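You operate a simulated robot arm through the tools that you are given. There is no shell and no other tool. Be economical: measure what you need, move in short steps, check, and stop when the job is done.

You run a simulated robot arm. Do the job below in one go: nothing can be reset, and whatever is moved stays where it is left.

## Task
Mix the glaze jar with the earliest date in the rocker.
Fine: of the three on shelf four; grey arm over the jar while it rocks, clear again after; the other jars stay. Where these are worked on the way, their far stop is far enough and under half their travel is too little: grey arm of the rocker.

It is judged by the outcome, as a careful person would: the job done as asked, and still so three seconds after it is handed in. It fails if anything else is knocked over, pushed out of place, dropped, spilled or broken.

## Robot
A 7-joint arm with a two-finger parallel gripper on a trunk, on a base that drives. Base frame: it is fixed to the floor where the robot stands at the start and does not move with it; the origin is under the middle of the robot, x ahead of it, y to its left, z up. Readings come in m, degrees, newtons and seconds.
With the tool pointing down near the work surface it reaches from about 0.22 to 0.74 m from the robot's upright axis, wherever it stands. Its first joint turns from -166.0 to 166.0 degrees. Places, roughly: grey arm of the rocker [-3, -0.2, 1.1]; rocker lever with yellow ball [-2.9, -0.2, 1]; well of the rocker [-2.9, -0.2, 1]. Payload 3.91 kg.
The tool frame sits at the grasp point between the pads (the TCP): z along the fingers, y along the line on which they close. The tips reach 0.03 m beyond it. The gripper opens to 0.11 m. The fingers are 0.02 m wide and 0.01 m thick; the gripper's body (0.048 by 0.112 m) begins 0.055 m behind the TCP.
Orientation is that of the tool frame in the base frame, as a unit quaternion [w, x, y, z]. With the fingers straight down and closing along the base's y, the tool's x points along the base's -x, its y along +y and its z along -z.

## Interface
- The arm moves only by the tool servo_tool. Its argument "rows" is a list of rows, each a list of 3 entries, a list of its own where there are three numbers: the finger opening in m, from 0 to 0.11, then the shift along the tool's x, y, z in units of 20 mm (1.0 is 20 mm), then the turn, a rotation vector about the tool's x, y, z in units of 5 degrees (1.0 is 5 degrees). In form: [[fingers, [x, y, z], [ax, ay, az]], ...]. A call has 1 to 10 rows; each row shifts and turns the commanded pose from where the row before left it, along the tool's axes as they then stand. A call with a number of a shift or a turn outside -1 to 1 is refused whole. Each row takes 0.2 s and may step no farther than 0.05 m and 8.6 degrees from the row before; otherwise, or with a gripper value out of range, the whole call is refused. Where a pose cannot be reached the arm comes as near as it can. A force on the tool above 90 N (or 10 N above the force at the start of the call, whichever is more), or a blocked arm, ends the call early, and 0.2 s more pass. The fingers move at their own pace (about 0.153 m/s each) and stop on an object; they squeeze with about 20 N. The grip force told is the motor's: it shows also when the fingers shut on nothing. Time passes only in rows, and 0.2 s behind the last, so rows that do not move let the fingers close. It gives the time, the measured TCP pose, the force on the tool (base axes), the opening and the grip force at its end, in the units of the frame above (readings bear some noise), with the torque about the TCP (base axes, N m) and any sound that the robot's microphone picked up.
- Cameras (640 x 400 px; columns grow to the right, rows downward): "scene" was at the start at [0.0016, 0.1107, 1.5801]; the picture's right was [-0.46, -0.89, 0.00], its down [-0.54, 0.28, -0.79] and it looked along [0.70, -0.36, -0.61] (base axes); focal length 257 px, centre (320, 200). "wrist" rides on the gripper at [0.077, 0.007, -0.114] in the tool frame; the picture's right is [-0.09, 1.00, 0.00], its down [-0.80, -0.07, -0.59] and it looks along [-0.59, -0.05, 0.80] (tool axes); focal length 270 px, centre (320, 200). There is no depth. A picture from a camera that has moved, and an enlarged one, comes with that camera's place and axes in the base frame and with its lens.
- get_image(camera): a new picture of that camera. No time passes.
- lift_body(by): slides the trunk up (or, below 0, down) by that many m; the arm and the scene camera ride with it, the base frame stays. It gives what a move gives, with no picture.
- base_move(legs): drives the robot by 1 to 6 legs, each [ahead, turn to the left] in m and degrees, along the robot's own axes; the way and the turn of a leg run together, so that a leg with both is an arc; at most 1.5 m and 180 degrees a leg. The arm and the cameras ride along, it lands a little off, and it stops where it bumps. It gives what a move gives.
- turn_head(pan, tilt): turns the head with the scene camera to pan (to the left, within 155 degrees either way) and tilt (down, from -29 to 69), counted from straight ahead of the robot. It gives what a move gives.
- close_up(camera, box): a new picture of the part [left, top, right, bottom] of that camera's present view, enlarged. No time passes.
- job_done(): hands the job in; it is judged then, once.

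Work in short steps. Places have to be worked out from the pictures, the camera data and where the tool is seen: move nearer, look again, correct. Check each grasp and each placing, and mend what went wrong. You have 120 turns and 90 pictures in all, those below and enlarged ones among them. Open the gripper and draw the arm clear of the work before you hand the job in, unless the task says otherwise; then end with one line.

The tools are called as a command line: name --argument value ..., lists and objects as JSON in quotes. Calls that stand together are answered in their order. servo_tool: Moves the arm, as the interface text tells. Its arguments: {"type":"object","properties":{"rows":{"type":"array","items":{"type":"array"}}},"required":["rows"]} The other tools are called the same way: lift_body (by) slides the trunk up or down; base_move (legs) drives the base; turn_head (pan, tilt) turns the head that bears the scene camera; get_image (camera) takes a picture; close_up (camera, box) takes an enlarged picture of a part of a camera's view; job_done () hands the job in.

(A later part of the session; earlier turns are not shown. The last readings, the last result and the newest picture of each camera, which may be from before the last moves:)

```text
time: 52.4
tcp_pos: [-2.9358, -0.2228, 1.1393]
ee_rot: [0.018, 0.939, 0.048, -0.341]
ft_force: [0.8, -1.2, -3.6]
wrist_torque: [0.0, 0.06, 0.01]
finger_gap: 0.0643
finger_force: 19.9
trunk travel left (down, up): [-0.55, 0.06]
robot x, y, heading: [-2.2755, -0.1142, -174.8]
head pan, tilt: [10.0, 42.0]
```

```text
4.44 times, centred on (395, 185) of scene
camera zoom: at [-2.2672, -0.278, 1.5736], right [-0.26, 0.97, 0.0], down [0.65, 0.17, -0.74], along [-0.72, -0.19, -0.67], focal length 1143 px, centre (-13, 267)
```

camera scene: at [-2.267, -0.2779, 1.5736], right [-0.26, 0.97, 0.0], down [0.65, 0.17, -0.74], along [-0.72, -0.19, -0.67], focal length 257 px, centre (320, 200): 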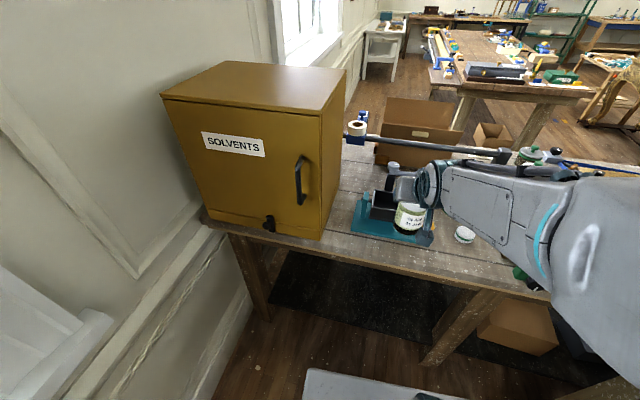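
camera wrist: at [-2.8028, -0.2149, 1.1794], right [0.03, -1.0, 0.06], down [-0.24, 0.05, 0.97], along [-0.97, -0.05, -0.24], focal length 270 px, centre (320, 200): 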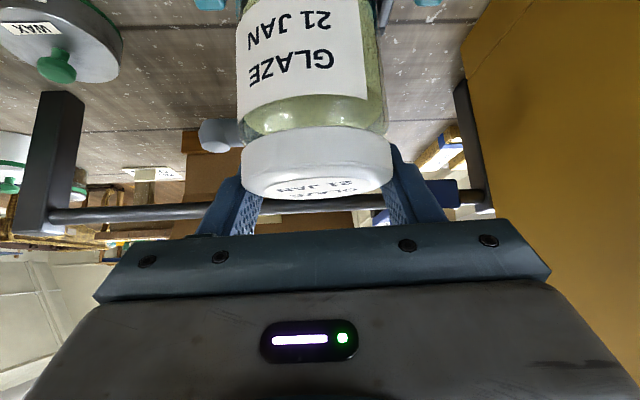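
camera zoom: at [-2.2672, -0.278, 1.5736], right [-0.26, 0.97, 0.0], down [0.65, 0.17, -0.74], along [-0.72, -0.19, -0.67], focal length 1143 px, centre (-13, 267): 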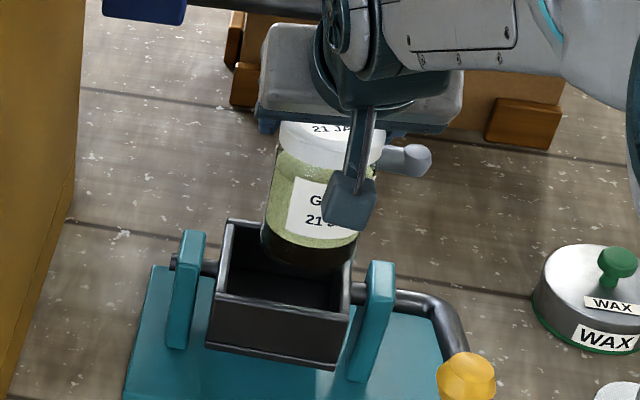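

Comparing wrist and scene rays on the grey arm tip suggests the scene estimates are offset; in tool frame the well centre is nearer (-2.927,-0.233). I shift there, lower 2 cm and look at the gap to the front wall.

servo_tool --rows '[[0.0, [0.3, 0.3, -0.2], [0, 0, 0]], [0.0, [0.1, 0.3, -0.1], [0, 0, 0]], [0.0, [0.25, 0, 0.25], [0, 0, 0]], [0.0, [0.25, 0, 0.25], [0, 0, 0]], [0.0, [0.25, 0, 0.25], [0, 0, 0]], [0.0, [0, 0, 0], [0, 0, 0]]]'

close_up --camera "scene" --box '[355, 140, 435, 230]'

```text
time: 53.8
tcp_pos: [-2.9243, -0.2339, 1.118]
ee_rot: [0.018, 0.939, 0.048, -0.341]
ft_force: [0.4, -0.5, -3.4]
wrist_torque: [0.01, 0.1, -0.01]
finger_gap: 0.0643
finger_force: 19.9
trunk travel left (down, up): [-0.55, 0.06]
robot x, y, heading: [-2.2781, -0.1095, -175.0]
head pan, tilt: [10.0, 42.0]
```

```text
4.44 times, centred on (395, 185) of scene
camera zoom: at [-2.2673, -0.278, 1.5736], right [-0.26, 0.97, 0.0], down [0.65, 0.17, -0.74], along [-0.72, -0.19, -0.67], focal length 1143 px, centre (-13, 267)
```

zoom: 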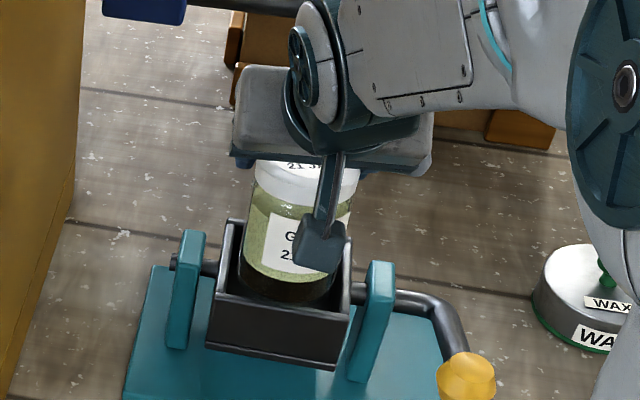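

Laterally centred; bottom ≈7 mm too near the front. I shift 7 mm back and lower 15 mm gently.

servo_tool --rows '[[0.0, [-0.27, 0, 0.22], [0, 0, 0]], [0.0, [0.16, 0, 0.19], [0, 0, 0]], [0.0, [0.16, 0, 0.19], [0, 0, 0]], [0.0, [0.16, 0, 0.19], [0, 0, 0]], [0.0, [0, 0, 0], [0, 0, 0]]]'

close_up --camera "scene" --box '[355, 140, 435, 230]'

```text
time: 55.0
tcp_pos: [-2.9307, -0.2338, 1.1063]
ee_rot: [0.018, 0.938, 0.048, -0.343]
ft_force: [0.1, 1.3, 12.7]
wrist_torque: [-0.01, -0.19, 0.04]
finger_gap: 0.0644
finger_force: 20.0
trunk travel left (down, up): [-0.55, 0.06]
robot x, y, heading: [-2.2759, -0.114, -174.7]
head pan, tilt: [10.0, 42.0]
```

```text
4.44 times, centred on (395, 185) of scene
camera zoom: at [-2.2658, -0.2774, 1.5738], right [-0.26, 0.97, 0.0], down [0.65, 0.17, -0.74], along [-0.72, -0.19, -0.67], focal length 1143 px, centre (-13, 267)
```

zoom: 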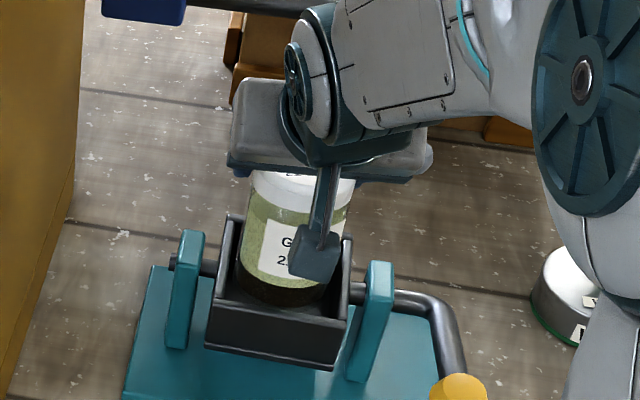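

Upward contact of ~13 N: something catches. I enlarge to see which edge.

close_up --camera "scene" --box '[378, 180, 428, 215]'

get_image --camera "wrist"

```text
11.43 times, centred on (403, 198) of scene
camera zoom: at [-2.2658, -0.2774, 1.5738], right [-0.26, 0.97, 0.0], down [0.65, 0.17, -0.74], along [-0.72, -0.19, -0.67], focal length 2938 px, centre (-629, 229)
```

zoom: 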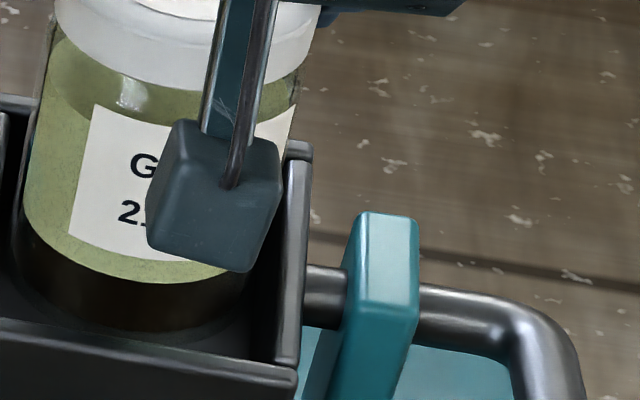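

```text
47 pictures are left
camera wrist: at [-2.7961, -0.2258, 1.1438], right [0.04, -1.0, 0.06], down [-0.23, 0.05, 0.97], along [-0.97, -0.05, -0.23], focal length 270 px, centre (320, 200)
```

wrist: 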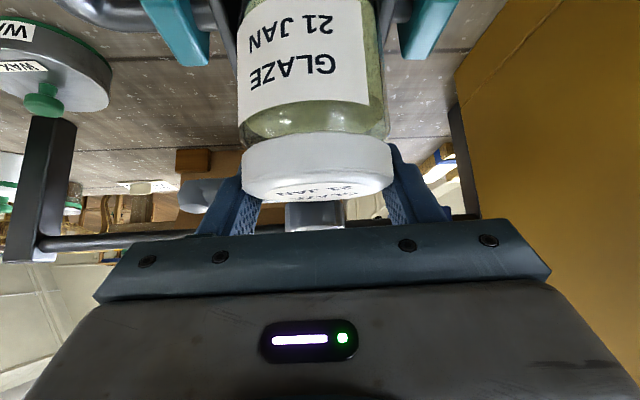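

The ball/well tipped slightly front-down, so the jar is catching on the front wall. I raise 12 mm, go back 7 mm and try again gently.

servo_tool --rows '[[0.0, [-0.38, 0, -0.46], [0, 0, 0]], [0.0, [-0.27, -0.05, 0.22], [0, 0, 0]], [0.0, [0.16, 0, 0.19], [0, 0, 0]], [0.0, [0.16, 0, 0.19], [0, 0, 0]], [0.0, [0.16, 0, 0.19], [0, 0, 0]], [0.0, [0, 0, 0], [0, 0, 0]]]'

close_up --camera "scene" --box '[368, 170, 432, 218]'

```text
time: 56.4
tcp_pos: [-2.9348, -0.2334, 1.1005]
ee_rot: [0.018, 0.939, 0.048, -0.341]
ft_force: [0.0, 1.1, 16.7]
wrist_torque: [-0.42, -0.31, -0.23]
finger_gap: 0.0651
finger_force: 19.9
trunk travel left (down, up): [-0.55, 0.06]
robot x, y, heading: [-2.2766, -0.1131, -174.9]
head pan, tilt: [10.0, 42.0]
```

```text
8.33 times, centred on (400, 194) of scene
camera zoom: at [-2.2653, -0.2776, 1.5736], right [-0.26, 0.97, 0.0], down [0.65, 0.17, -0.74], along [-0.72, -0.19, -0.67], focal length 2142 px, centre (-347, 250)
```

zoom: 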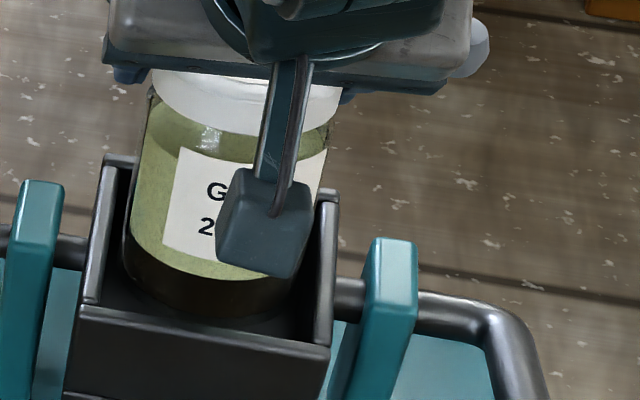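

Still resting on something with the jar bottom seemingly near rim level. I lift clear and move aside to inspect the empty well properly.

servo_tool --rows '[[0.0, [-0.6, 0, -0.75], [0, 0, 0]], [0.0, [-0.6, 0, -0.75], [0, 0, 0]], [0.0, [-0.6, 0, -0.75], [0, 0, 0]], [0.0, [-0.6, 0, -0.75], [0, 0, 0]], [0.0, [0, -0.7, -0.8], [0, 0, 0]], [0.0, [0, -0.7, -0.8], [0, 0, 0]], [0.0, [0, -0.7, -0.8], [0, 0, 0]], [0.0, [0, -0.7, -0.8], [0, 0, 0]], [0.0, [0, 0, 0], [0, 0, 0]]]'

close_up --camera "scene" --box '[350, 150, 446, 246]'

get_image --camera "wrist"

```text
time: 58.4
tcp_pos: [-2.9004, -0.1756, 1.2281]
ee_rot: [0.018, 0.939, 0.048, -0.341]
ft_force: [-0.8, 0.2, -4.0]
wrist_torque: [0.01, 0.1, -0.03]
finger_gap: 0.0644
finger_force: 19.8
trunk travel left (down, up): [-0.55, 0.06]
robot x, y, heading: [-2.2779, -0.1129, -174.6]
head pan, tilt: [10.0, 42.0]
```

```text
4.17 times, centred on (398, 198) of scene
camera zoom: at [-2.2674, -0.278, 1.5735], right [-0.26, 0.97, 0.0], down [0.65, 0.17, -0.74], along [-0.72, -0.19, -0.67], focal length 1071 px, centre (-5, 208)
```

zoom: 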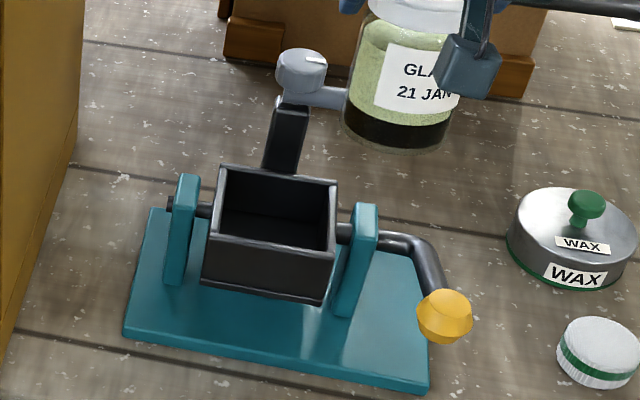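

```text
44 pictures are left
camera wrist: at [-2.7671, -0.1683, 1.2676], right [0.04, -1.0, 0.06], down [-0.24, 0.05, 0.97], along [-0.97, -0.05, -0.24], focal length 270 px, centre (320, 200)
```

wrist: 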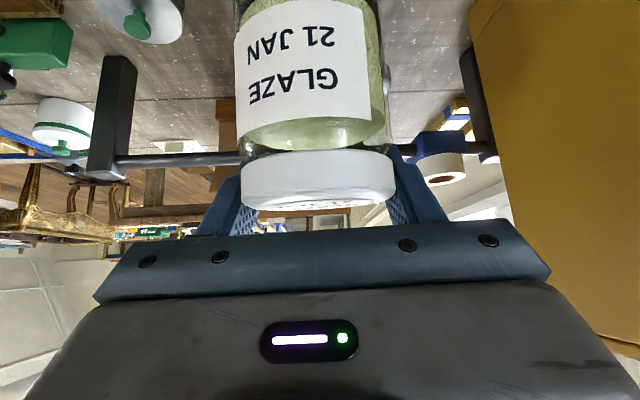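

The well is intact and level. The jar shifted slightly in the grip; I enlarge the wrist view to judge its tilt.

close_up --camera "wrist" --box '[220, 0, 420, 220]'

close_up --camera "scene" --box '[410, 130, 470, 190]'

```text
1.82 times, centred on (320, 110) of wrist
camera zoom: at [-2.7671, -0.1683, 1.2676], right [0.04, -1.0, 0.06], down [-0.24, 0.05, 0.97], along [-0.97, -0.05, -0.24], focal length 491 px, centre (320, 364)
```

zoom: 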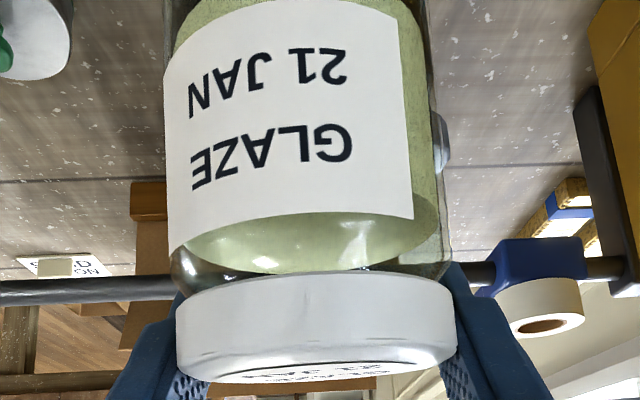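

```text
6.67 times, centred on (440, 160) of scene
camera zoom: at [-2.2674, -0.278, 1.5735], right [-0.26, 0.97, 0.0], down [0.65, 0.17, -0.74], along [-0.72, -0.19, -0.67], focal length 1714 px, centre (-480, 467)
```

zoom: 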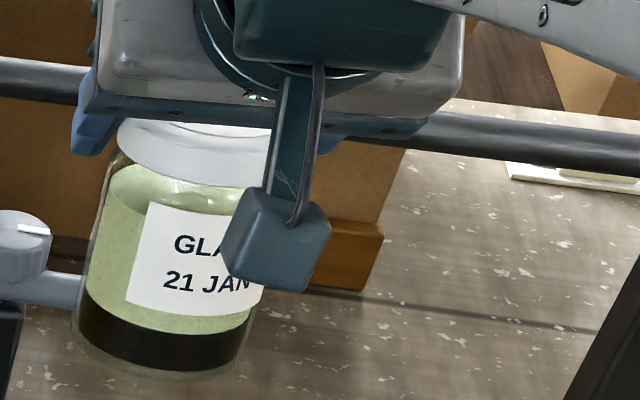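

The lid plane shows the jar leaning top-away by ~8°. I rotate the tool back 8° to stand it upright, shift left over the well and lower to just above the rim.

servo_tool --rows '[[0.0, [0, 0.5, 0], [0, -0.55, 0]], [0.0, [0, 0.5, 0], [0, -0.55, 0]], [0.0, [0, 0.5, 0], [0, -0.55, 0]], [0.0, [0.2, 0.6, 0.2], [0, 0, 0]], [0.0, [0.3, 0.6, 0.7], [0, 0, 0]], [0.0, [0.5, 0.28, 0.9], [0, 0, 0]], [0.0, [0.5, 0, 0.9], [0, 0, 0]], [0.0, [0.4, 0, 0.8], [0, 0, 0]], [0.0, [0, 0, 0], [0, 0, 0]]]'

close_up --camera "scene" --box '[350, 150, 446, 246]'

close_up --camera "wrist" --box '[220, 0, 420, 220]'

```text
time: 60.4
tcp_pos: [-2.919, -0.2314, 1.1519]
ee_rot: [0.021, 0.912, 0.046, -0.407]
ft_force: [0.1, 0.1, -3.6]
wrist_torque: [-0.01, 0.06, 0.02]
finger_gap: 0.0645
finger_force: 19.7
trunk travel left (down, up): [-0.55, 0.06]
robot x, y, heading: [-2.279, -0.1116, -175.0]
head pan, tilt: [10.0, 42.0]
```

```text
4.17 times, centred on (398, 198) of scene
camera zoom: at [-2.2673, -0.278, 1.5736], right [-0.26, 0.97, 0.0], down [0.65, 0.17, -0.74], along [-0.72, -0.19, -0.67], focal length 1071 px, centre (-5, 208)
```

zoom: 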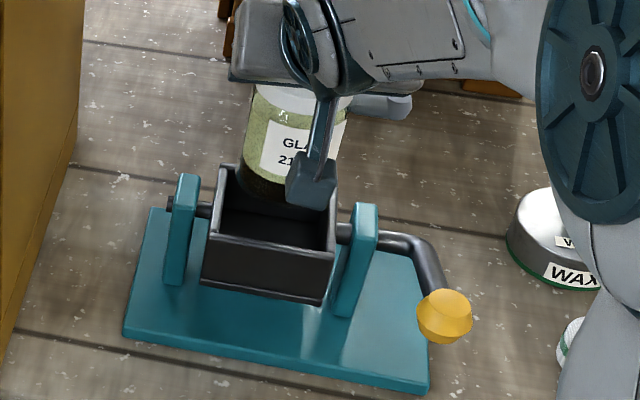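

```text
1.82 times, centred on (320, 110) of wrist
camera zoom: at [-2.7822, -0.225, 1.17], right [0.04, -1.0, 0.07], down [-0.1, 0.06, 0.99], along [-0.99, -0.05, -0.1], focal length 491 px, centre (320, 364)
```

zoom: 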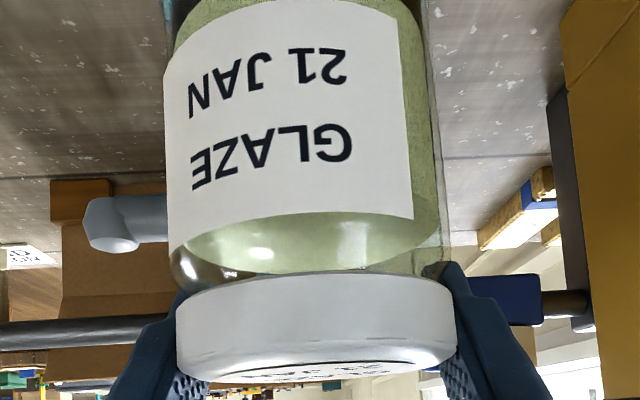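

Jar is upright again. Image-wise it needs ~10 mm back and 4 mm left; I lower to ~1 cm above the rim and compare closely.

servo_tool --rows '[[0.0, [-0.1, 0.15, 0.5], [0, 0, 0]], [0.0, [0.5, 0, 0.5], [0, 0, 0]], [0.0, [0.5, 0, 0.5], [0, 0, 0]], [0.0, [0, 0, 0], [0, 0, 0]]]'

close_up --camera "scene" --box '[368, 170, 432, 218]'

```text
time: 61.4
tcp_pos: [-2.932, -0.2398, 1.1176]
ee_rot: [0.021, 0.912, 0.047, -0.407]
ft_force: [-0.7, 0.5, -3.6]
wrist_torque: [-0.03, 0.05, -0.02]
finger_gap: 0.0647
finger_force: 20.2
trunk travel left (down, up): [-0.55, 0.06]
robot x, y, heading: [-2.279, -0.1121, -174.8]
head pan, tilt: [10.0, 42.0]
```

```text
8.33 times, centred on (400, 194) of scene
camera zoom: at [-2.2673, -0.278, 1.5736], right [-0.26, 0.97, 0.0], down [0.65, 0.17, -0.74], along [-0.72, -0.19, -0.67], focal length 2142 px, centre (-347, 250)
```

zoom: 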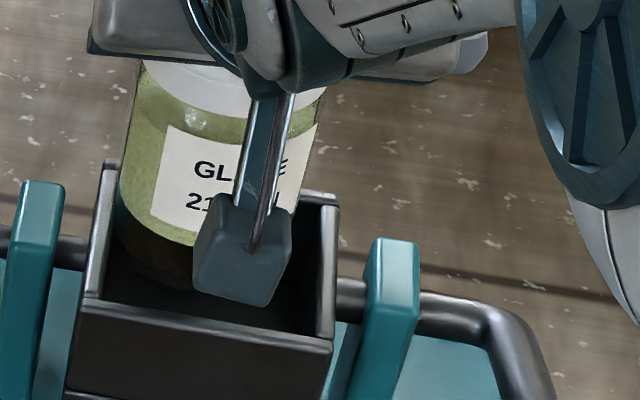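

Nearly centred. I lower 15 mm straight down with a 1.5 mm shift and check forces.

servo_tool --rows '[[0.0, [0.19, -0.08, 0.17], [0, 0, 0]], [0.0, [0.19, 0, 0.17], [0, 0, 0]], [0.0, [0.19, 0, 0.17], [0, 0, 0]], [0.0, [0, 0, 0], [0, 0, 0]]]'

close_up --camera "scene" --box '[368, 170, 432, 218]'

```text
time: 62.4
tcp_pos: [-2.9304, -0.2373, 1.1054]
ee_rot: [0.023, 0.911, 0.046, -0.41]
ft_force: [-3.9, 4.8, 20.1]
wrist_torque: [-0.4, 0.01, -0.08]
finger_gap: 0.0658
finger_force: 19.8
trunk travel left (down, up): [-0.55, 0.06]
robot x, y, heading: [-2.2779, -0.1097, -174.7]
head pan, tilt: [10.0, 42.0]
```

```text
8.33 times, centred on (400, 194) of scene
camera zoom: at [-2.2654, -0.2768, 1.5739], right [-0.26, 0.97, 0.0], down [0.65, 0.17, -0.74], along [-0.72, -0.19, -0.67], focal length 2142 px, centre (-347, 250)
```

zoom: 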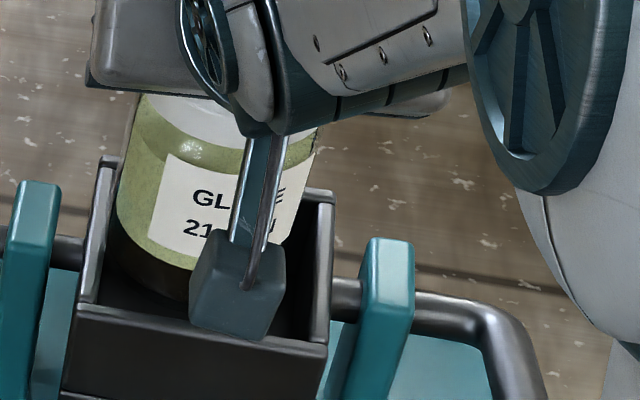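

Forces (+y, torque) show the left wall is being touched. I lift 8 mm, shift 6 mm right and lower again.

servo_tool --rows '[[0.0, [-0.3, 0, -0.27], [0, 0, 0]], [0.0, [0, -0.35, 0], [0, 0, 0]], [0.0, [0, 0, 0], [0, 0, 0]]]'

close_up --camera "scene" --box '[368, 170, 432, 218]'

close_up --camera "wrist" --box '[220, 0, 420, 220]'

```text
time: 63.2
tcp_pos: [-2.9297, -0.2315, 1.1096]
ee_rot: [0.021, 0.912, 0.047, -0.406]
ft_force: [0.3, -0.2, -3.0]
wrist_torque: [0.01, 0.06, 0.03]
finger_gap: 0.066
finger_force: 20.1
trunk travel left (down, up): [-0.55, 0.06]
robot x, y, heading: [-2.2792, -0.1157, -175.1]
head pan, tilt: [10.0, 42.0]
```

```text
8.33 times, centred on (400, 194) of scene
camera zoom: at [-2.2669, -0.278, 1.5735], right [-0.26, 0.97, 0.0], down [0.65, 0.18, -0.74], along [-0.72, -0.19, -0.67], focal length 2142 px, centre (-347, 250)
```

zoom: 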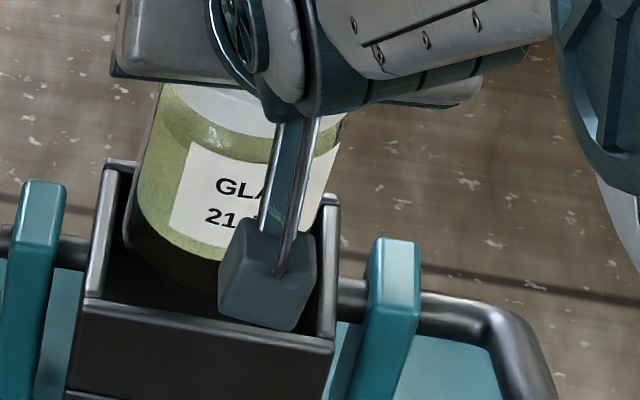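

```text
1.82 times, centred on (320, 110) of wrist
camera zoom: at [-2.7925, -0.2238, 1.1299], right [0.04, -1.0, 0.07], down [-0.1, 0.06, 0.99], along [-0.99, -0.05, -0.1], focal length 491 px, centre (320, 364)
```

zoom: 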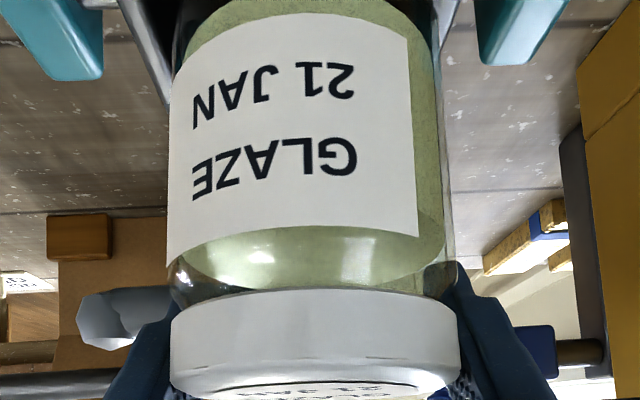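

Centred now by both views. Lower 12 mm gently.

servo_tool --rows '[[0.0, [0.15, 0.06, 0.135], [0, 0, 0]], [0.0, [0.15, 0, 0.135], [0, 0, 0]], [0.0, [0.15, 0, 0.135], [0, 0, 0]], [0.0, [0, 0, 0], [0, 0, 0]]]'

close_up --camera "scene" --box '[368, 170, 432, 218]'

```text
time: 64.2
tcp_pos: [-2.9307, -0.2319, 1.0982]
ee_rot: [0.021, 0.912, 0.046, -0.406]
ft_force: [0.1, 0.3, -4.0]
wrist_torque: [-0.03, 0.09, 0.0]
finger_gap: 0.0661
finger_force: 20.1
trunk travel left (down, up): [-0.55, 0.06]
robot x, y, heading: [-2.2759, -0.1148, -174.7]
head pan, tilt: [10.0, 42.0]
```

```text
8.33 times, centred on (400, 194) of scene
camera zoom: at [-2.2674, -0.278, 1.5736], right [-0.26, 0.97, 0.0], down [0.65, 0.17, -0.74], along [-0.72, -0.19, -0.67], focal length 2142 px, centre (-347, 250)
```

zoom: 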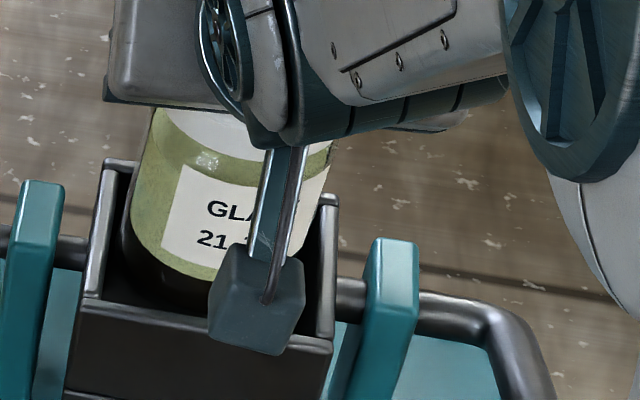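

No contact; the bottom is entering. Continue down 12 mm.

servo_tool --rows '[[0.0, [0.15, 0, 0.135], [0, 0, 0]], [0.0, [0.15, 0, 0.135], [0, 0, 0]], [0.0, [0.15, 0, 0.135], [0, 0, 0]], [0.0, [0, 0, 0], [0, 0, 0]]]'

close_up --camera "scene" --box '[368, 170, 432, 218]'

```text
time: 65.2
tcp_pos: [-2.932, -0.2333, 1.0858]
ee_rot: [0.022, 0.912, 0.047, -0.407]
ft_force: [0.3, 0.9, -3.5]
wrist_torque: [-0.01, 0.08, 0.04]
finger_gap: 0.066
finger_force: 20.8
trunk travel left (down, up): [-0.55, 0.06]
robot x, y, heading: [-2.2776, -0.1107, -174.7]
head pan, tilt: [10.0, 42.0]
```

```text
8.33 times, centred on (400, 194) of scene
camera zoom: at [-2.2673, -0.278, 1.5736], right [-0.26, 0.97, 0.0], down [0.65, 0.17, -0.74], along [-0.72, -0.19, -0.67], focal length 2142 px, centre (-347, 250)
```

zoom: 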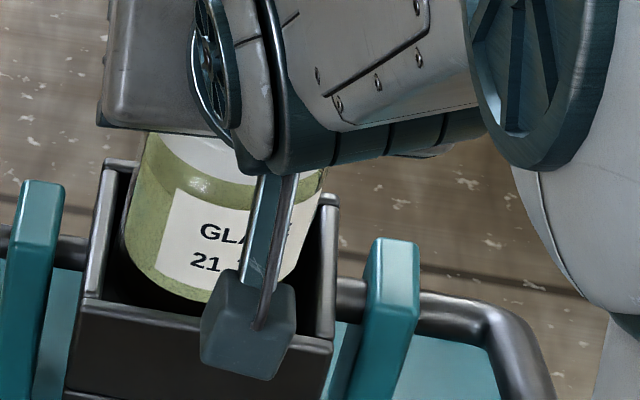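

It's going in freely. Another 12 mm, with 1 mm right correction.

servo_tool --rows '[[0.0, [0.15, -0.06, 0.135], [0, 0, 0]], [0.0, [0.15, 0, 0.135], [0, 0, 0]], [0.0, [0.15, 0, 0.135], [0, 0, 0]], [0.0, [0, 0, 0], [0, 0, 0]]]'

close_up --camera "scene" --box '[368, 170, 432, 218]'

```text
time: 66.2
tcp_pos: [-2.9323, -0.2311, 1.0744]
ee_rot: [0.021, 0.912, 0.046, -0.406]
ft_force: [0.1, -0.5, -4.5]
wrist_torque: [0.0, 0.06, -0.01]
finger_gap: 0.0661
finger_force: 19.9
trunk travel left (down, up): [-0.55, 0.06]
robot x, y, heading: [-2.2793, -0.1137, -174.7]
head pan, tilt: [10.0, 42.0]
```

```text
8.33 times, centred on (400, 194) of scene
camera zoom: at [-2.2673, -0.278, 1.5736], right [-0.26, 0.97, 0.0], down [0.65, 0.17, -0.74], along [-0.72, -0.19, -0.67], focal length 2142 px, centre (-347, 250)
```

zoom: 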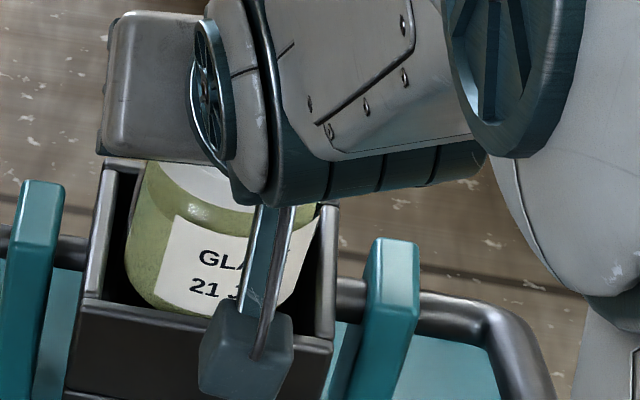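

Continue down in small steps until the floor is felt.

servo_tool --rows '[[0.0, [0.11, 0, 0.1], [0, 0, 0]], [0.0, [0.11, 0, 0.1], [0, 0, 0]], [0.0, [0.11, 0, 0.1], [0, 0, 0]], [0.0, [0, 0, 0], [0, 0, 0]]]'

```text
time: 67.2
tcp_pos: [-2.9311, -0.2325, 1.0658]
ee_rot: [0.021, 0.912, 0.047, -0.407]
ft_force: [-0.2, 0.0, -3.6]
wrist_torque: [0.04, 0.05, 0.03]
finger_gap: 0.066
finger_force: 20.2
trunk travel left (down, up): [-0.55, 0.06]
robot x, y, heading: [-2.2771, -0.1146, -174.8]
head pan, tilt: [10.0, 42.0]
```

No floor contact yet; 8 mm more in small steps.

servo_tool --rows '[[0.0, [0.09, 0, 0.08], [0, 0, 0]], [0.0, [0.09, 0, 0.08], [0, 0, 0]], [0.0, [0.09, 0, 0.08], [0, 0, 0]], [0.0, [0, 0, 0], [0, 0, 0]]]'

close_up --camera "scene" --box '[368, 170, 432, 218]'

get_image --camera "wrist"

```text
time: 68.2
tcp_pos: [-2.9324, -0.2319, 1.0614]
ee_rot: [0.022, 0.911, 0.047, -0.41]
ft_force: [-3.2, -1.0, 9.1]
wrist_torque: [0.3, 0.01, 0.03]
finger_gap: 0.066
finger_force: 19.7
trunk travel left (down, up): [-0.55, 0.06]
robot x, y, heading: [-2.2757, -0.1131, -174.9]
head pan, tilt: [10.0, 42.0]
```

```text
8.33 times, centred on (400, 194) of scene
camera zoom: at [-2.2665, -0.278, 1.5737], right [-0.26, 0.97, 0.0], down [0.65, 0.17, -0.74], along [-0.72, -0.19, -0.67], focal length 2142 px, centre (-347, 250)
```

zoom: 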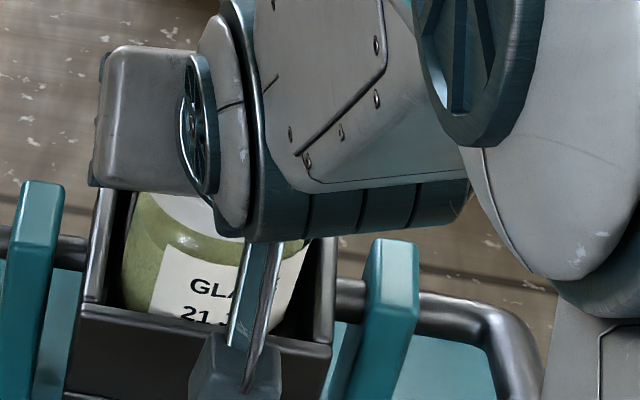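

```text
31 pictures are left
camera wrist: at [-2.7938, -0.2242, 1.0801], right [0.04, -1.0, 0.07], down [-0.09, 0.06, 0.99], along [-0.99, -0.05, -0.09], focal length 270 px, centre (320, 200)
```

wrist: 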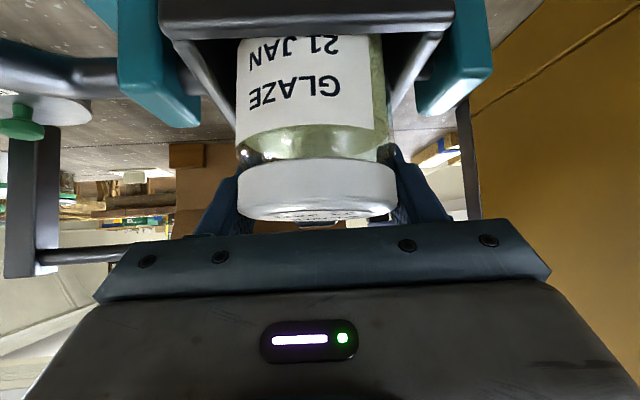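

Floor felt (≈13 N up, 45 mm below rim): jar is seated. I open the fingers and withdraw along the tool axis.

servo_tool --rows '[[0.07, [0, 0, 0], [0, 0, 0]], [0.085, [0, 0, 0], [0, 0, 0]], [0.1, [0, 0, 0], [0, 0, 0]], [0.1, [0, 0, -0.3], [0, 0, 0]], [0.1, [0, 0, -0.6], [0, 0, 0]], [0.1, [0, 0, -1], [0, 0, 0]], [0.1, [0, 0, -1], [0, 0, 0]], [0.1, [0, 0, -1], [0, 0, 0]], [0.1, [-0.5, 0, -1], [0, 0, 0]], [0.1, [-0.5, 0, -1], [0, 0, 0]]]'

close_up --camera "scene" --box '[350, 150, 446, 246]'

```text
time: 70.4
tcp_pos: [-2.8595, -0.224, 1.1538]
ee_rot: [0.021, 0.912, 0.047, -0.407]
ft_force: [-0.7, 0.5, -0.8]
wrist_torque: [-0.01, 0.01, -0.01]
finger_gap: 0.1001
finger_force: 0.1
trunk travel left (down, up): [-0.55, 0.06]
robot x, y, heading: [-2.2778, -0.1132, -174.7]
head pan, tilt: [10.0, 42.0]
```

```text
4.17 times, centred on (398, 198) of scene
camera zoom: at [-2.2665, -0.2778, 1.5736], right [-0.26, 0.97, 0.0], down [0.65, 0.17, -0.74], along [-0.72, -0.19, -0.67], focal length 1071 px, centre (-5, 208)
```

zoom: 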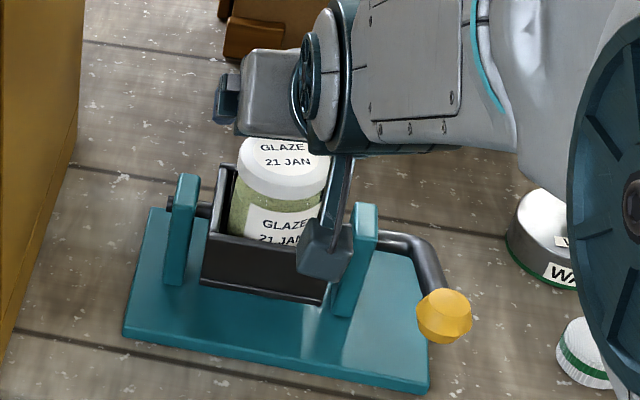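

Jar stands in the well. I raise the gripper and move it right to see the grey arm.

servo_tool --rows '[[0.1, [-0.5, -0.8, -0.6], [0, 0, 0]], [0.1, [-0.5, -0.8, -0.6], [0, 0, 0]], [0.05, [-0.5, -0.8, -0.6], [0, 0, 0]], [0.0, [-0.4, -0.9, -0.4], [0, 0, 0]], [0.0, [0, -0.9, 0], [0, 0, 0]], [0.0, [0, -0.9, 0], [0, 0, 0]], [0.0, [0, -0.9, 0], [0, 0, 0]], [0.0, [0, -0.9, 0], [0, 0, 0]]]'

close_up --camera "scene" --box '[350, 150, 446, 246]'

get_image --camera "wrist"

```text
time: 72.2
tcp_pos: [-2.862, -0.0844, 1.2091]
ee_rot: [0.021, 0.912, 0.047, -0.408]
ft_force: [0.1, 0.7, 0.9]
wrist_torque: [0.05, -0.01, 0.0]
finger_gap: 0.0001
finger_force: 20.2
trunk travel left (down, up): [-0.55, 0.06]
robot x, y, heading: [-2.2772, -0.1107, -174.8]
head pan, tilt: [10.0, 42.0]
```

```text
4.17 times, centred on (398, 198) of scene
camera zoom: at [-2.267, -0.2775, 1.5736], right [-0.26, 0.97, 0.0], down [0.65, 0.17, -0.74], along [-0.72, -0.19, -0.67], focal length 1071 px, centre (-5, 208)
```

zoom: 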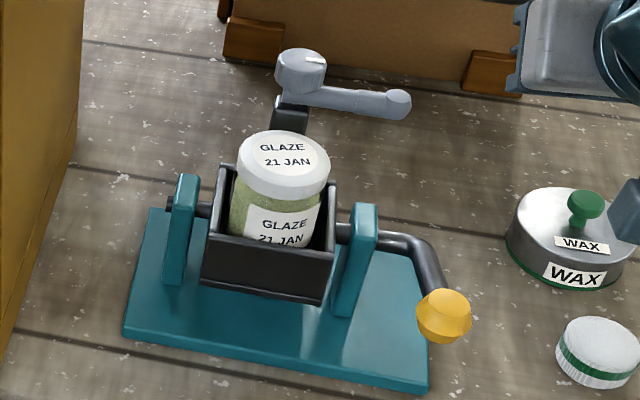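

```text
28 pictures are left
camera wrist: at [-2.7254, -0.0769, 1.2288], right [0.04, -1.0, 0.07], down [-0.1, 0.06, 0.99], along [-0.99, -0.05, -0.09], focal length 270 px, centre (320, 200)
```

wrist: 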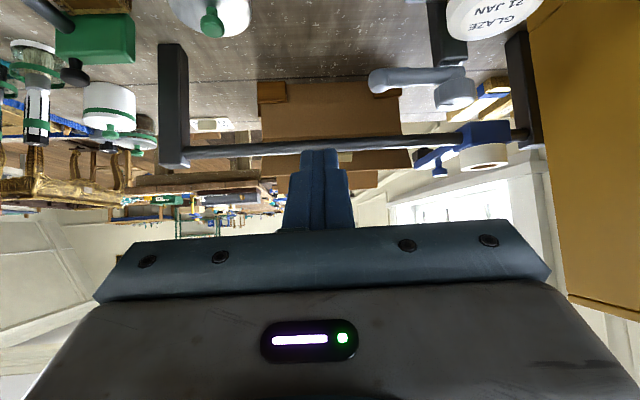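

The grey arm's pivot is ≈(-3.0,-0.236,1.10), its tip ≈(-2.98,-0.156,1.09); the lid top is ≈1.064. I'll hook behind the arm with closed vertical fingers and swing it forward; first I turn the tool to point straight down.

servo_tool --rows '[[0.0, [0, 0, 0], [0, 0.95, 0]], [0.0, [0, 0, 0], [0, 0.95, 0]], [0.0, [0, 0, 0], [0, 0.95, 0]], [0.0, [0, 0, 0], [0, 0.95, 0]], [0.0, [0, 0, 0], [0, 0.95, 0]], [0.0, [0, 0, 0], [0, 0.95, 0]], [0.0, [0, 0, 0], [0, 0.95, 0]], [0.0, [0, 0, 0], [0, 0.95, 0]], [0.0, [0, 0, 0], [0, 0.95, 0]], [0.0, [0, 0, 0], [0, 0.95, 0]]]'

```text
time: 74.4
tcp_pos: [-2.8654, -0.0859, 1.2103]
ee_rot: [0.0, 0.999, 0.05, -0.004]
ft_force: [-0.8, -0.1, 0.3]
wrist_torque: [0.0, -0.01, 0.03]
finger_gap: 0.0
finger_force: 20.3
trunk travel left (down, up): [-0.55, 0.06]
robot x, y, heading: [-2.2788, -0.1125, -174.9]
head pan, tilt: [10.0, 42.0]
```

Tool vertical. I move above the spot behind the grey arm, staying high.

servo_tool --rows '[[0.0, [-0.97, 0.24, 0], [0, 0, 0]], [0.0, [-0.97, 0.24, 0], [0, 0, 0]], [0.0, [-0.97, 0.24, 0], [0, 0, 0]], [0.0, [-0.97, 0.24, 0], [0, 0, 0]], [0.0, [-0.97, 0.24, 0], [0, 0, 0]], [0.0, [-0.97, 0.24, 0], [0, 0, 0]], [0.0, [-0.97, 0.24, 0], [0, 0, 0]], [0.0, [-0.97, 0.24, 0], [0, 0, 0]], [0.0, [0, 0, 0], [0, 0, 0]]]'

get_image --camera "wrist"

close_up --camera "scene" --box '[350, 110, 470, 230]'

```text
time: 76.4
tcp_pos: [-3.0029, -0.1386, 1.2107]
ee_rot: [0.001, 0.999, 0.051, -0.005]
ft_force: [0.4, -0.1, 0.3]
wrist_torque: [0.01, -0.02, -0.01]
finger_gap: 0.0002
finger_force: 20.1
out of reach, approached as far as the arm can: row 8
trunk travel left (down, up): [-0.55, 0.06]
robot x, y, heading: [-2.2769, -0.1117, -174.7]
head pan, tilt: [10.0, 42.0]
```

```text
27 pictures are left
camera wrist: at [-2.9224, -0.137, 1.3248], right [0.01, -1.0, 0.0], down [-0.8, -0.01, 0.6], along [-0.6, -0.01, -0.8], focal length 270 px, centre (320, 200)
```

wrist: 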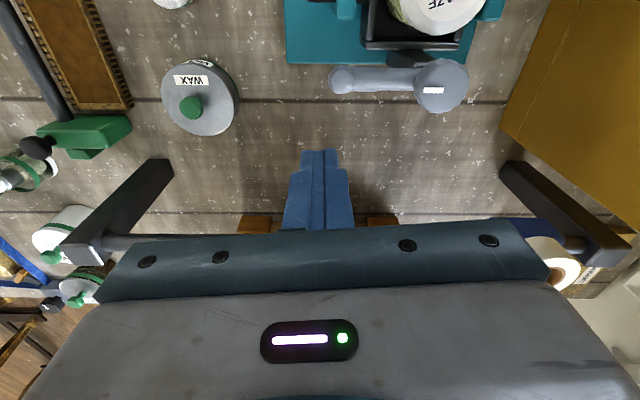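

```text
3.33 times, centred on (410, 170) of scene
camera zoom: at [-2.2675, -0.2779, 1.5736], right [-0.26, 0.97, 0.0], down [0.65, 0.17, -0.74], along [-0.72, -0.19, -0.67], focal length 857 px, centre (20, 300)
```

zoom: 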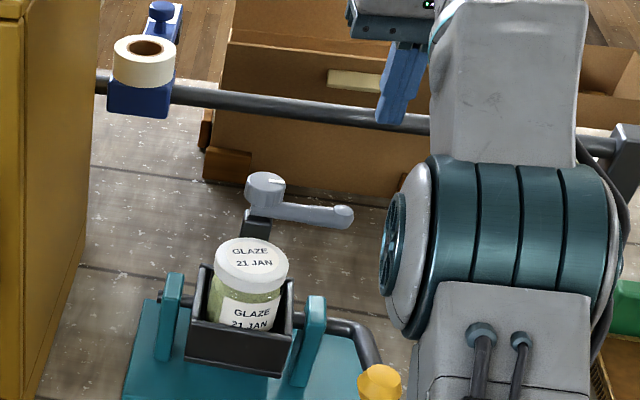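

The wrist view gives it precisely: pivot (-2.977,-0.233), arm along +y to its tip (-2.975,-0.157). I shift left to y≈-0.166 behind the arm at height, then check clearance.

servo_tool --rows '[[0.0, [-0.1, 0.7, 0], [0, 0, 0]], [0.0, [-0.1, 0.7, 0.5], [0, 0, 0]], [0.0, [0, 0, 0.5], [0, 0, 0]], [0.0, [0, 0, 0], [0, 0, 0]]]'

get_image --camera "wrist"

```text
time: 77.4
tcp_pos: [-3.0021, -0.1665, 1.1901]
ee_rot: [0.0, 0.999, 0.052, -0.006]
ft_force: [0.1, 0.4, -0.4]
wrist_torque: [-0.02, 0.02, 0.0]
finger_gap: 0.0
finger_force: 20.3
trunk travel left (down, up): [-0.55, 0.06]
robot x, y, heading: [-2.2782, -0.116, -174.7]
head pan, tilt: [10.0, 42.0]
```

```text
25 pictures are left
camera wrist: at [-2.9221, -0.1638, 1.3037], right [0.01, -1.0, 0.0], down [-0.8, -0.01, 0.6], along [-0.6, -0.01, -0.8], focal length 270 px, centre (320, 200)
```

wrist: 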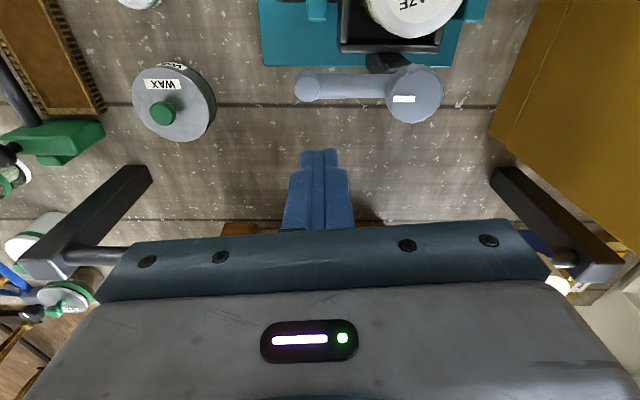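

Clearance behind the arm computes to ~7 mm. I descend 77 mm in small rows.

servo_tool --rows '[[0.0, [0, 0, 0.5], [0, 0, 0]], [0.0, [0, 0, 0.5], [0, 0, 0]], [0.0, [0, 0, 0.5], [0, 0, 0]], [0.0, [0, 0, 0.5], [0, 0, 0]], [0.0, [0, 0, 0.4], [0, 0, 0]], [0.0, [0, 0, 0], [0, 0, 0]]]'

get_image --camera "wrist"

```text
time: 78.8
tcp_pos: [-3.0022, -0.165, 1.1402]
ee_rot: [0.001, 0.999, 0.051, -0.006]
ft_force: [0.3, -0.7, -0.5]
wrist_torque: [0.02, -0.02, -0.01]
finger_gap: 0.0
finger_force: 19.9
trunk travel left (down, up): [-0.55, 0.06]
robot x, y, heading: [-2.2774, -0.1122, -174.9]
head pan, tilt: [10.0, 42.0]
```

```text
24 pictures are left
camera wrist: at [-2.9223, -0.1631, 1.2555], right [0.01, -1.0, 0.0], down [-0.8, -0.01, 0.6], along [-0.6, -0.01, -0.8], focal length 270 px, centre (320, 200)
```

wrist: 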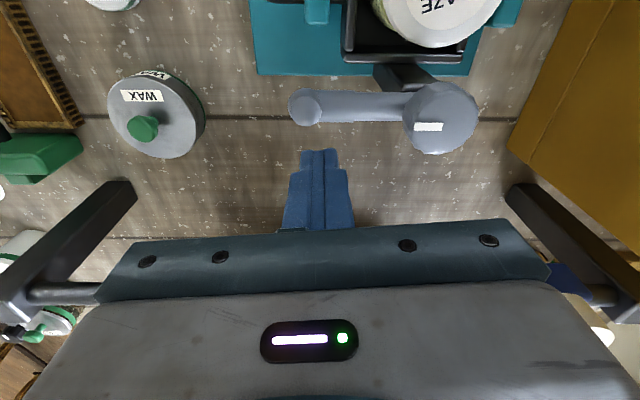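

Still clear of the arm. Descend the last 26 mm to put the tips beside the arm (tip z ≈1.084).

servo_tool --rows '[[0.0, [0, 0, 0.4], [0, 0, 0]], [0.0, [0, 0, 0.4], [0, 0, 0]], [0.0, [0, 0, 0.5], [0, 0, 0]], [0.0, [0, 0, 0], [0, 0, 0]]]'

get_image --camera "wrist"

```text
time: 79.8
tcp_pos: [-3.0041, -0.1654, 1.1162]
ee_rot: [0.001, 0.999, 0.052, -0.006]
ft_force: [0.2, -0.5, 0.3]
wrist_torque: [0.0, 0.01, 0.0]
finger_gap: 0.0
finger_force: 19.9
trunk travel left (down, up): [-0.55, 0.06]
robot x, y, heading: [-2.2773, -0.114, -174.7]
head pan, tilt: [10.0, 42.0]
```

```text
23 pictures are left
camera wrist: at [-2.924, -0.1633, 1.2296], right [0.01, -1.0, 0.0], down [-0.8, -0.01, 0.6], along [-0.6, -0.01, -0.8], focal length 270 px, centre (320, 200)
```

wrist: 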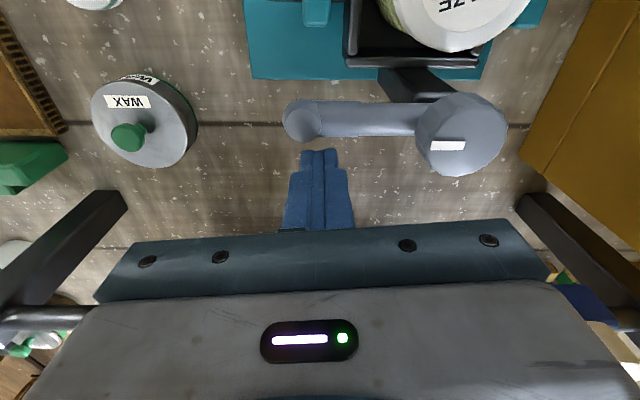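

Fingers are hooked behind the arm. I pull it round the arc to about 60°, watching the force.

servo_tool --rows '[[0.0, [0.3, 0, 0.15], [0, 0, 0]], [0.0, [0.6, 0.01, 0], [0, 0, 0]], [0.0, [0.6, 0.01, 0], [0, 0, 0]], [0.0, [0.58, 0.2, 0], [0, 0, 0]], [0.0, [0.58, 0.2, 0], [0, 0, 0]], [0.0, [0.48, 0.38, 0], [0, 0, 0]], [0.0, [0.48, 0.38, 0], [0, 0, 0]], [0.0, [0, 0, 0], [0, 0, 0]]]'

close_up --camera "scene" --box '[350, 130, 446, 226]'

```text
time: 81.6
tcp_pos: [-2.928, -0.1829, 1.1115]
ee_rot: [0.002, 0.999, 0.052, -0.006]
ft_force: [0.1, 1.1, 0.4]
wrist_torque: [0.01, 0.04, 0.01]
finger_gap: 0.0001
finger_force: 20.5
trunk travel left (down, up): [-0.55, 0.06]
robot x, y, heading: [-2.2784, -0.1124, -174.9]
head pan, tilt: [10.0, 42.0]
```

```text
4.17 times, centred on (398, 178) of scene
camera zoom: at [-2.267, -0.2779, 1.5736], right [-0.26, 0.97, 0.0], down [0.65, 0.17, -0.74], along [-0.72, -0.19, -0.67], focal length 1071 px, centre (-5, 292)
```

zoom: 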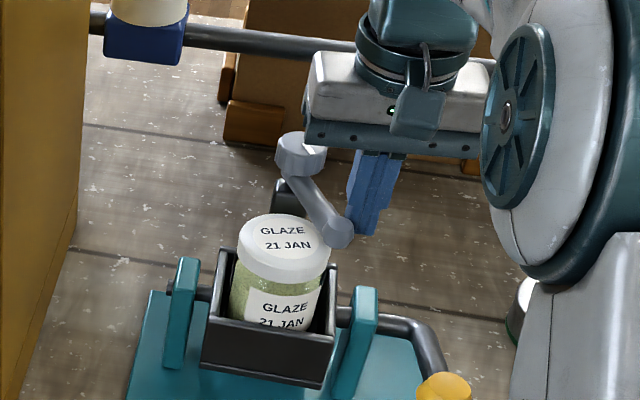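

The arm swings freely, now ~55°. I continue to ~95°.

servo_tool --rows '[[0.0, [0.29, 0.47, 0], [0, 0, 0]], [0.0, [0.29, 0.47, 0], [0, 0, 0]], [0.0, [0.17, 0.59, 0], [0, 0, 0]], [0.0, [0.05, 0.4, 0], [0, 0, 0]], [0.0, [0, 0, 0], [0, 0, 0]]]'

close_up --camera "scene" --box '[350, 130, 446, 226]'

```text
time: 82.8
tcp_pos: [-2.9087, -0.212, 1.1121]
ee_rot: [0.0, 0.999, 0.049, -0.005]
ft_force: [-1.2, 17.8, -0.6]
wrist_torque: [0.44, -0.02, -0.19]
finger_gap: 0.0
finger_force: 20.0
trunk travel left (down, up): [-0.55, 0.06]
robot x, y, heading: [-2.2791, -0.1086, -174.8]
head pan, tilt: [10.0, 42.0]
```

```text
4.17 times, centred on (398, 178) of scene
camera zoom: at [-2.2678, -0.2747, 1.5739], right [-0.26, 0.97, 0.0], down [0.65, 0.17, -0.74], along [-0.72, -0.19, -0.67], focal length 1071 px, centre (-5, 292)
```

zoom: 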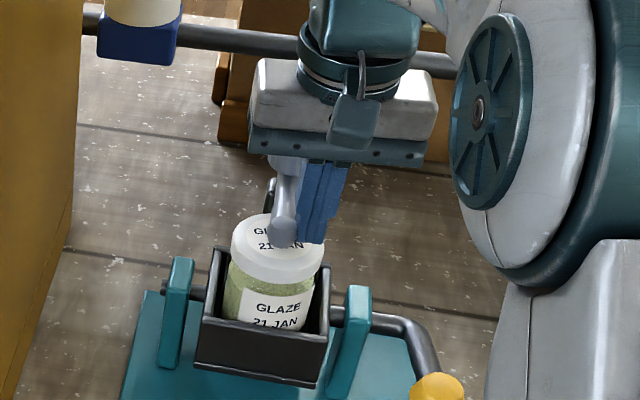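

The far stop is felt (≈18 N) with the arm right over the lid. I back the fingers off to the right, rise, and move above the yellow ball with the fingers opening.

servo_tool --rows '[[0.0, [0, -0.5, 0], [0, 0, 0]], [0.0, [0, -0.7, 0], [0, 0, 0]], [0.0, [0, -0.6, -0.8], [0, 0, 0]], [0.0, [0, -0.6, -1], [0, 0, 0]], [0.0, [0.4, -0.9, -1], [0, 0, 0]], [0.04, [0.9, -0.9, -1], [0, 0, 0]], [0.08, [0.9, -0.6, 0], [0, 0, 0]], [0.08, [0.9, 0, 0], [0, 0, 0]], [0.08, [0, 0, 0], [0, 0, 0]]]'

get_image --camera "wrist"

close_up --camera "scene" --box '[350, 150, 446, 246]'

```text
time: 84.8
tcp_pos: [-2.8543, -0.1166, 1.1879]
ee_rot: [0.001, 0.999, 0.052, -0.006]
ft_force: [-0.4, 0.2, 0.4]
wrist_torque: [0.01, -0.01, 0.0]
finger_gap: 0.08
finger_force: 0.0
trunk travel left (down, up): [-0.55, 0.06]
robot x, y, heading: [-2.2759, -0.1111, -174.9]
head pan, tilt: [10.0, 42.0]
```

```text
20 pictures are left
camera wrist: at [-2.7754, -0.1154, 1.3015], right [0.01, -1.0, 0.0], down [-0.8, -0.01, 0.6], along [-0.6, -0.01, -0.8], focal length 270 px, centre (320, 200)
```

wrist: 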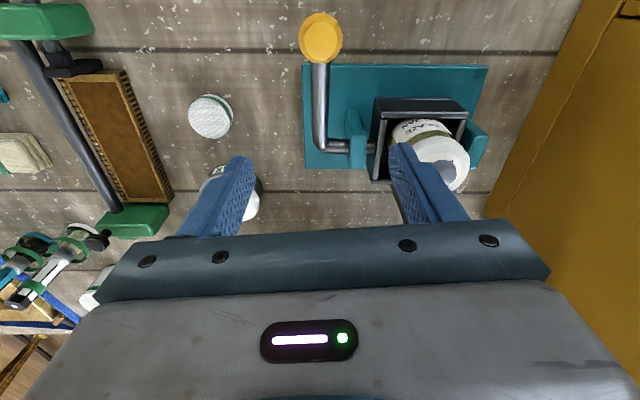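

```text
4.17 times, centred on (398, 198) of scene
camera zoom: at [-2.2671, -0.2778, 1.5736], right [-0.26, 0.97, 0.0], down [0.65, 0.17, -0.74], along [-0.72, -0.19, -0.67], focal length 1071 px, centre (-5, 208)
```

zoom: 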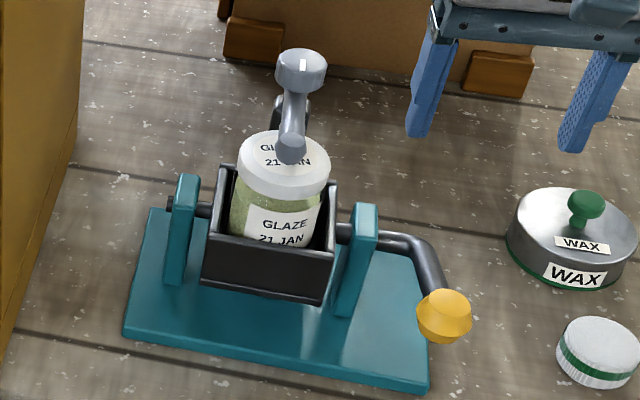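

The arm stays over the jar. The ball is at ≈(-2.801,-0.116,1.051), lever ~0.14 m from the axle at ≈28° up. I go over it and descend to grip the ball.

servo_tool --rows '[[0.08, [0.9, 0.08, 0], [0, 0, 0]], [0.08, [0.9, 0.08, 0], [0, 0, 0]], [0.08, [0.84, 0.08, 0], [0, 0, 0]], [0.08, [0, 0, 1], [0, 0, 0]], [0.08, [0, 0, 1], [0, 0, 0]], [0.08, [0, 0, 1], [0, 0, 0]], [0.08, [0, 0, 1], [0, 0, 0]], [0.08, [0, 0, 0], [0, 0, 0]]]'

get_image --camera "wrist"

```text
time: 86.6
tcp_pos: [-2.8035, -0.1175, 1.1065]
ee_rot: [0.001, 0.999, 0.051, -0.007]
ft_force: [-0.2, 0.9, 1.2]
wrist_torque: [-0.03, -0.01, 0.01]
finger_gap: 0.0801
finger_force: 0.1
trunk travel left (down, up): [-0.55, 0.06]
robot x, y, heading: [-2.2753, -0.1165, -174.9]
head pan, tilt: [10.0, 42.0]
```

```text
18 pictures are left
camera wrist: at [-2.7237, -0.1152, 1.2205], right [0.01, -1.0, 0.0], down [-0.8, -0.01, 0.6], along [-0.6, -0.01, -0.8], focal length 270 px, centre (320, 200)
```

wrist: 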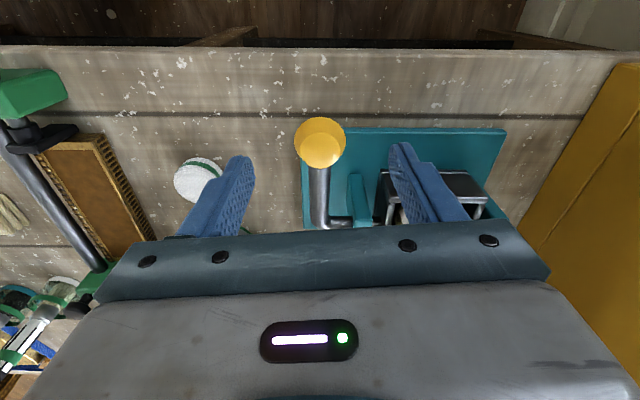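

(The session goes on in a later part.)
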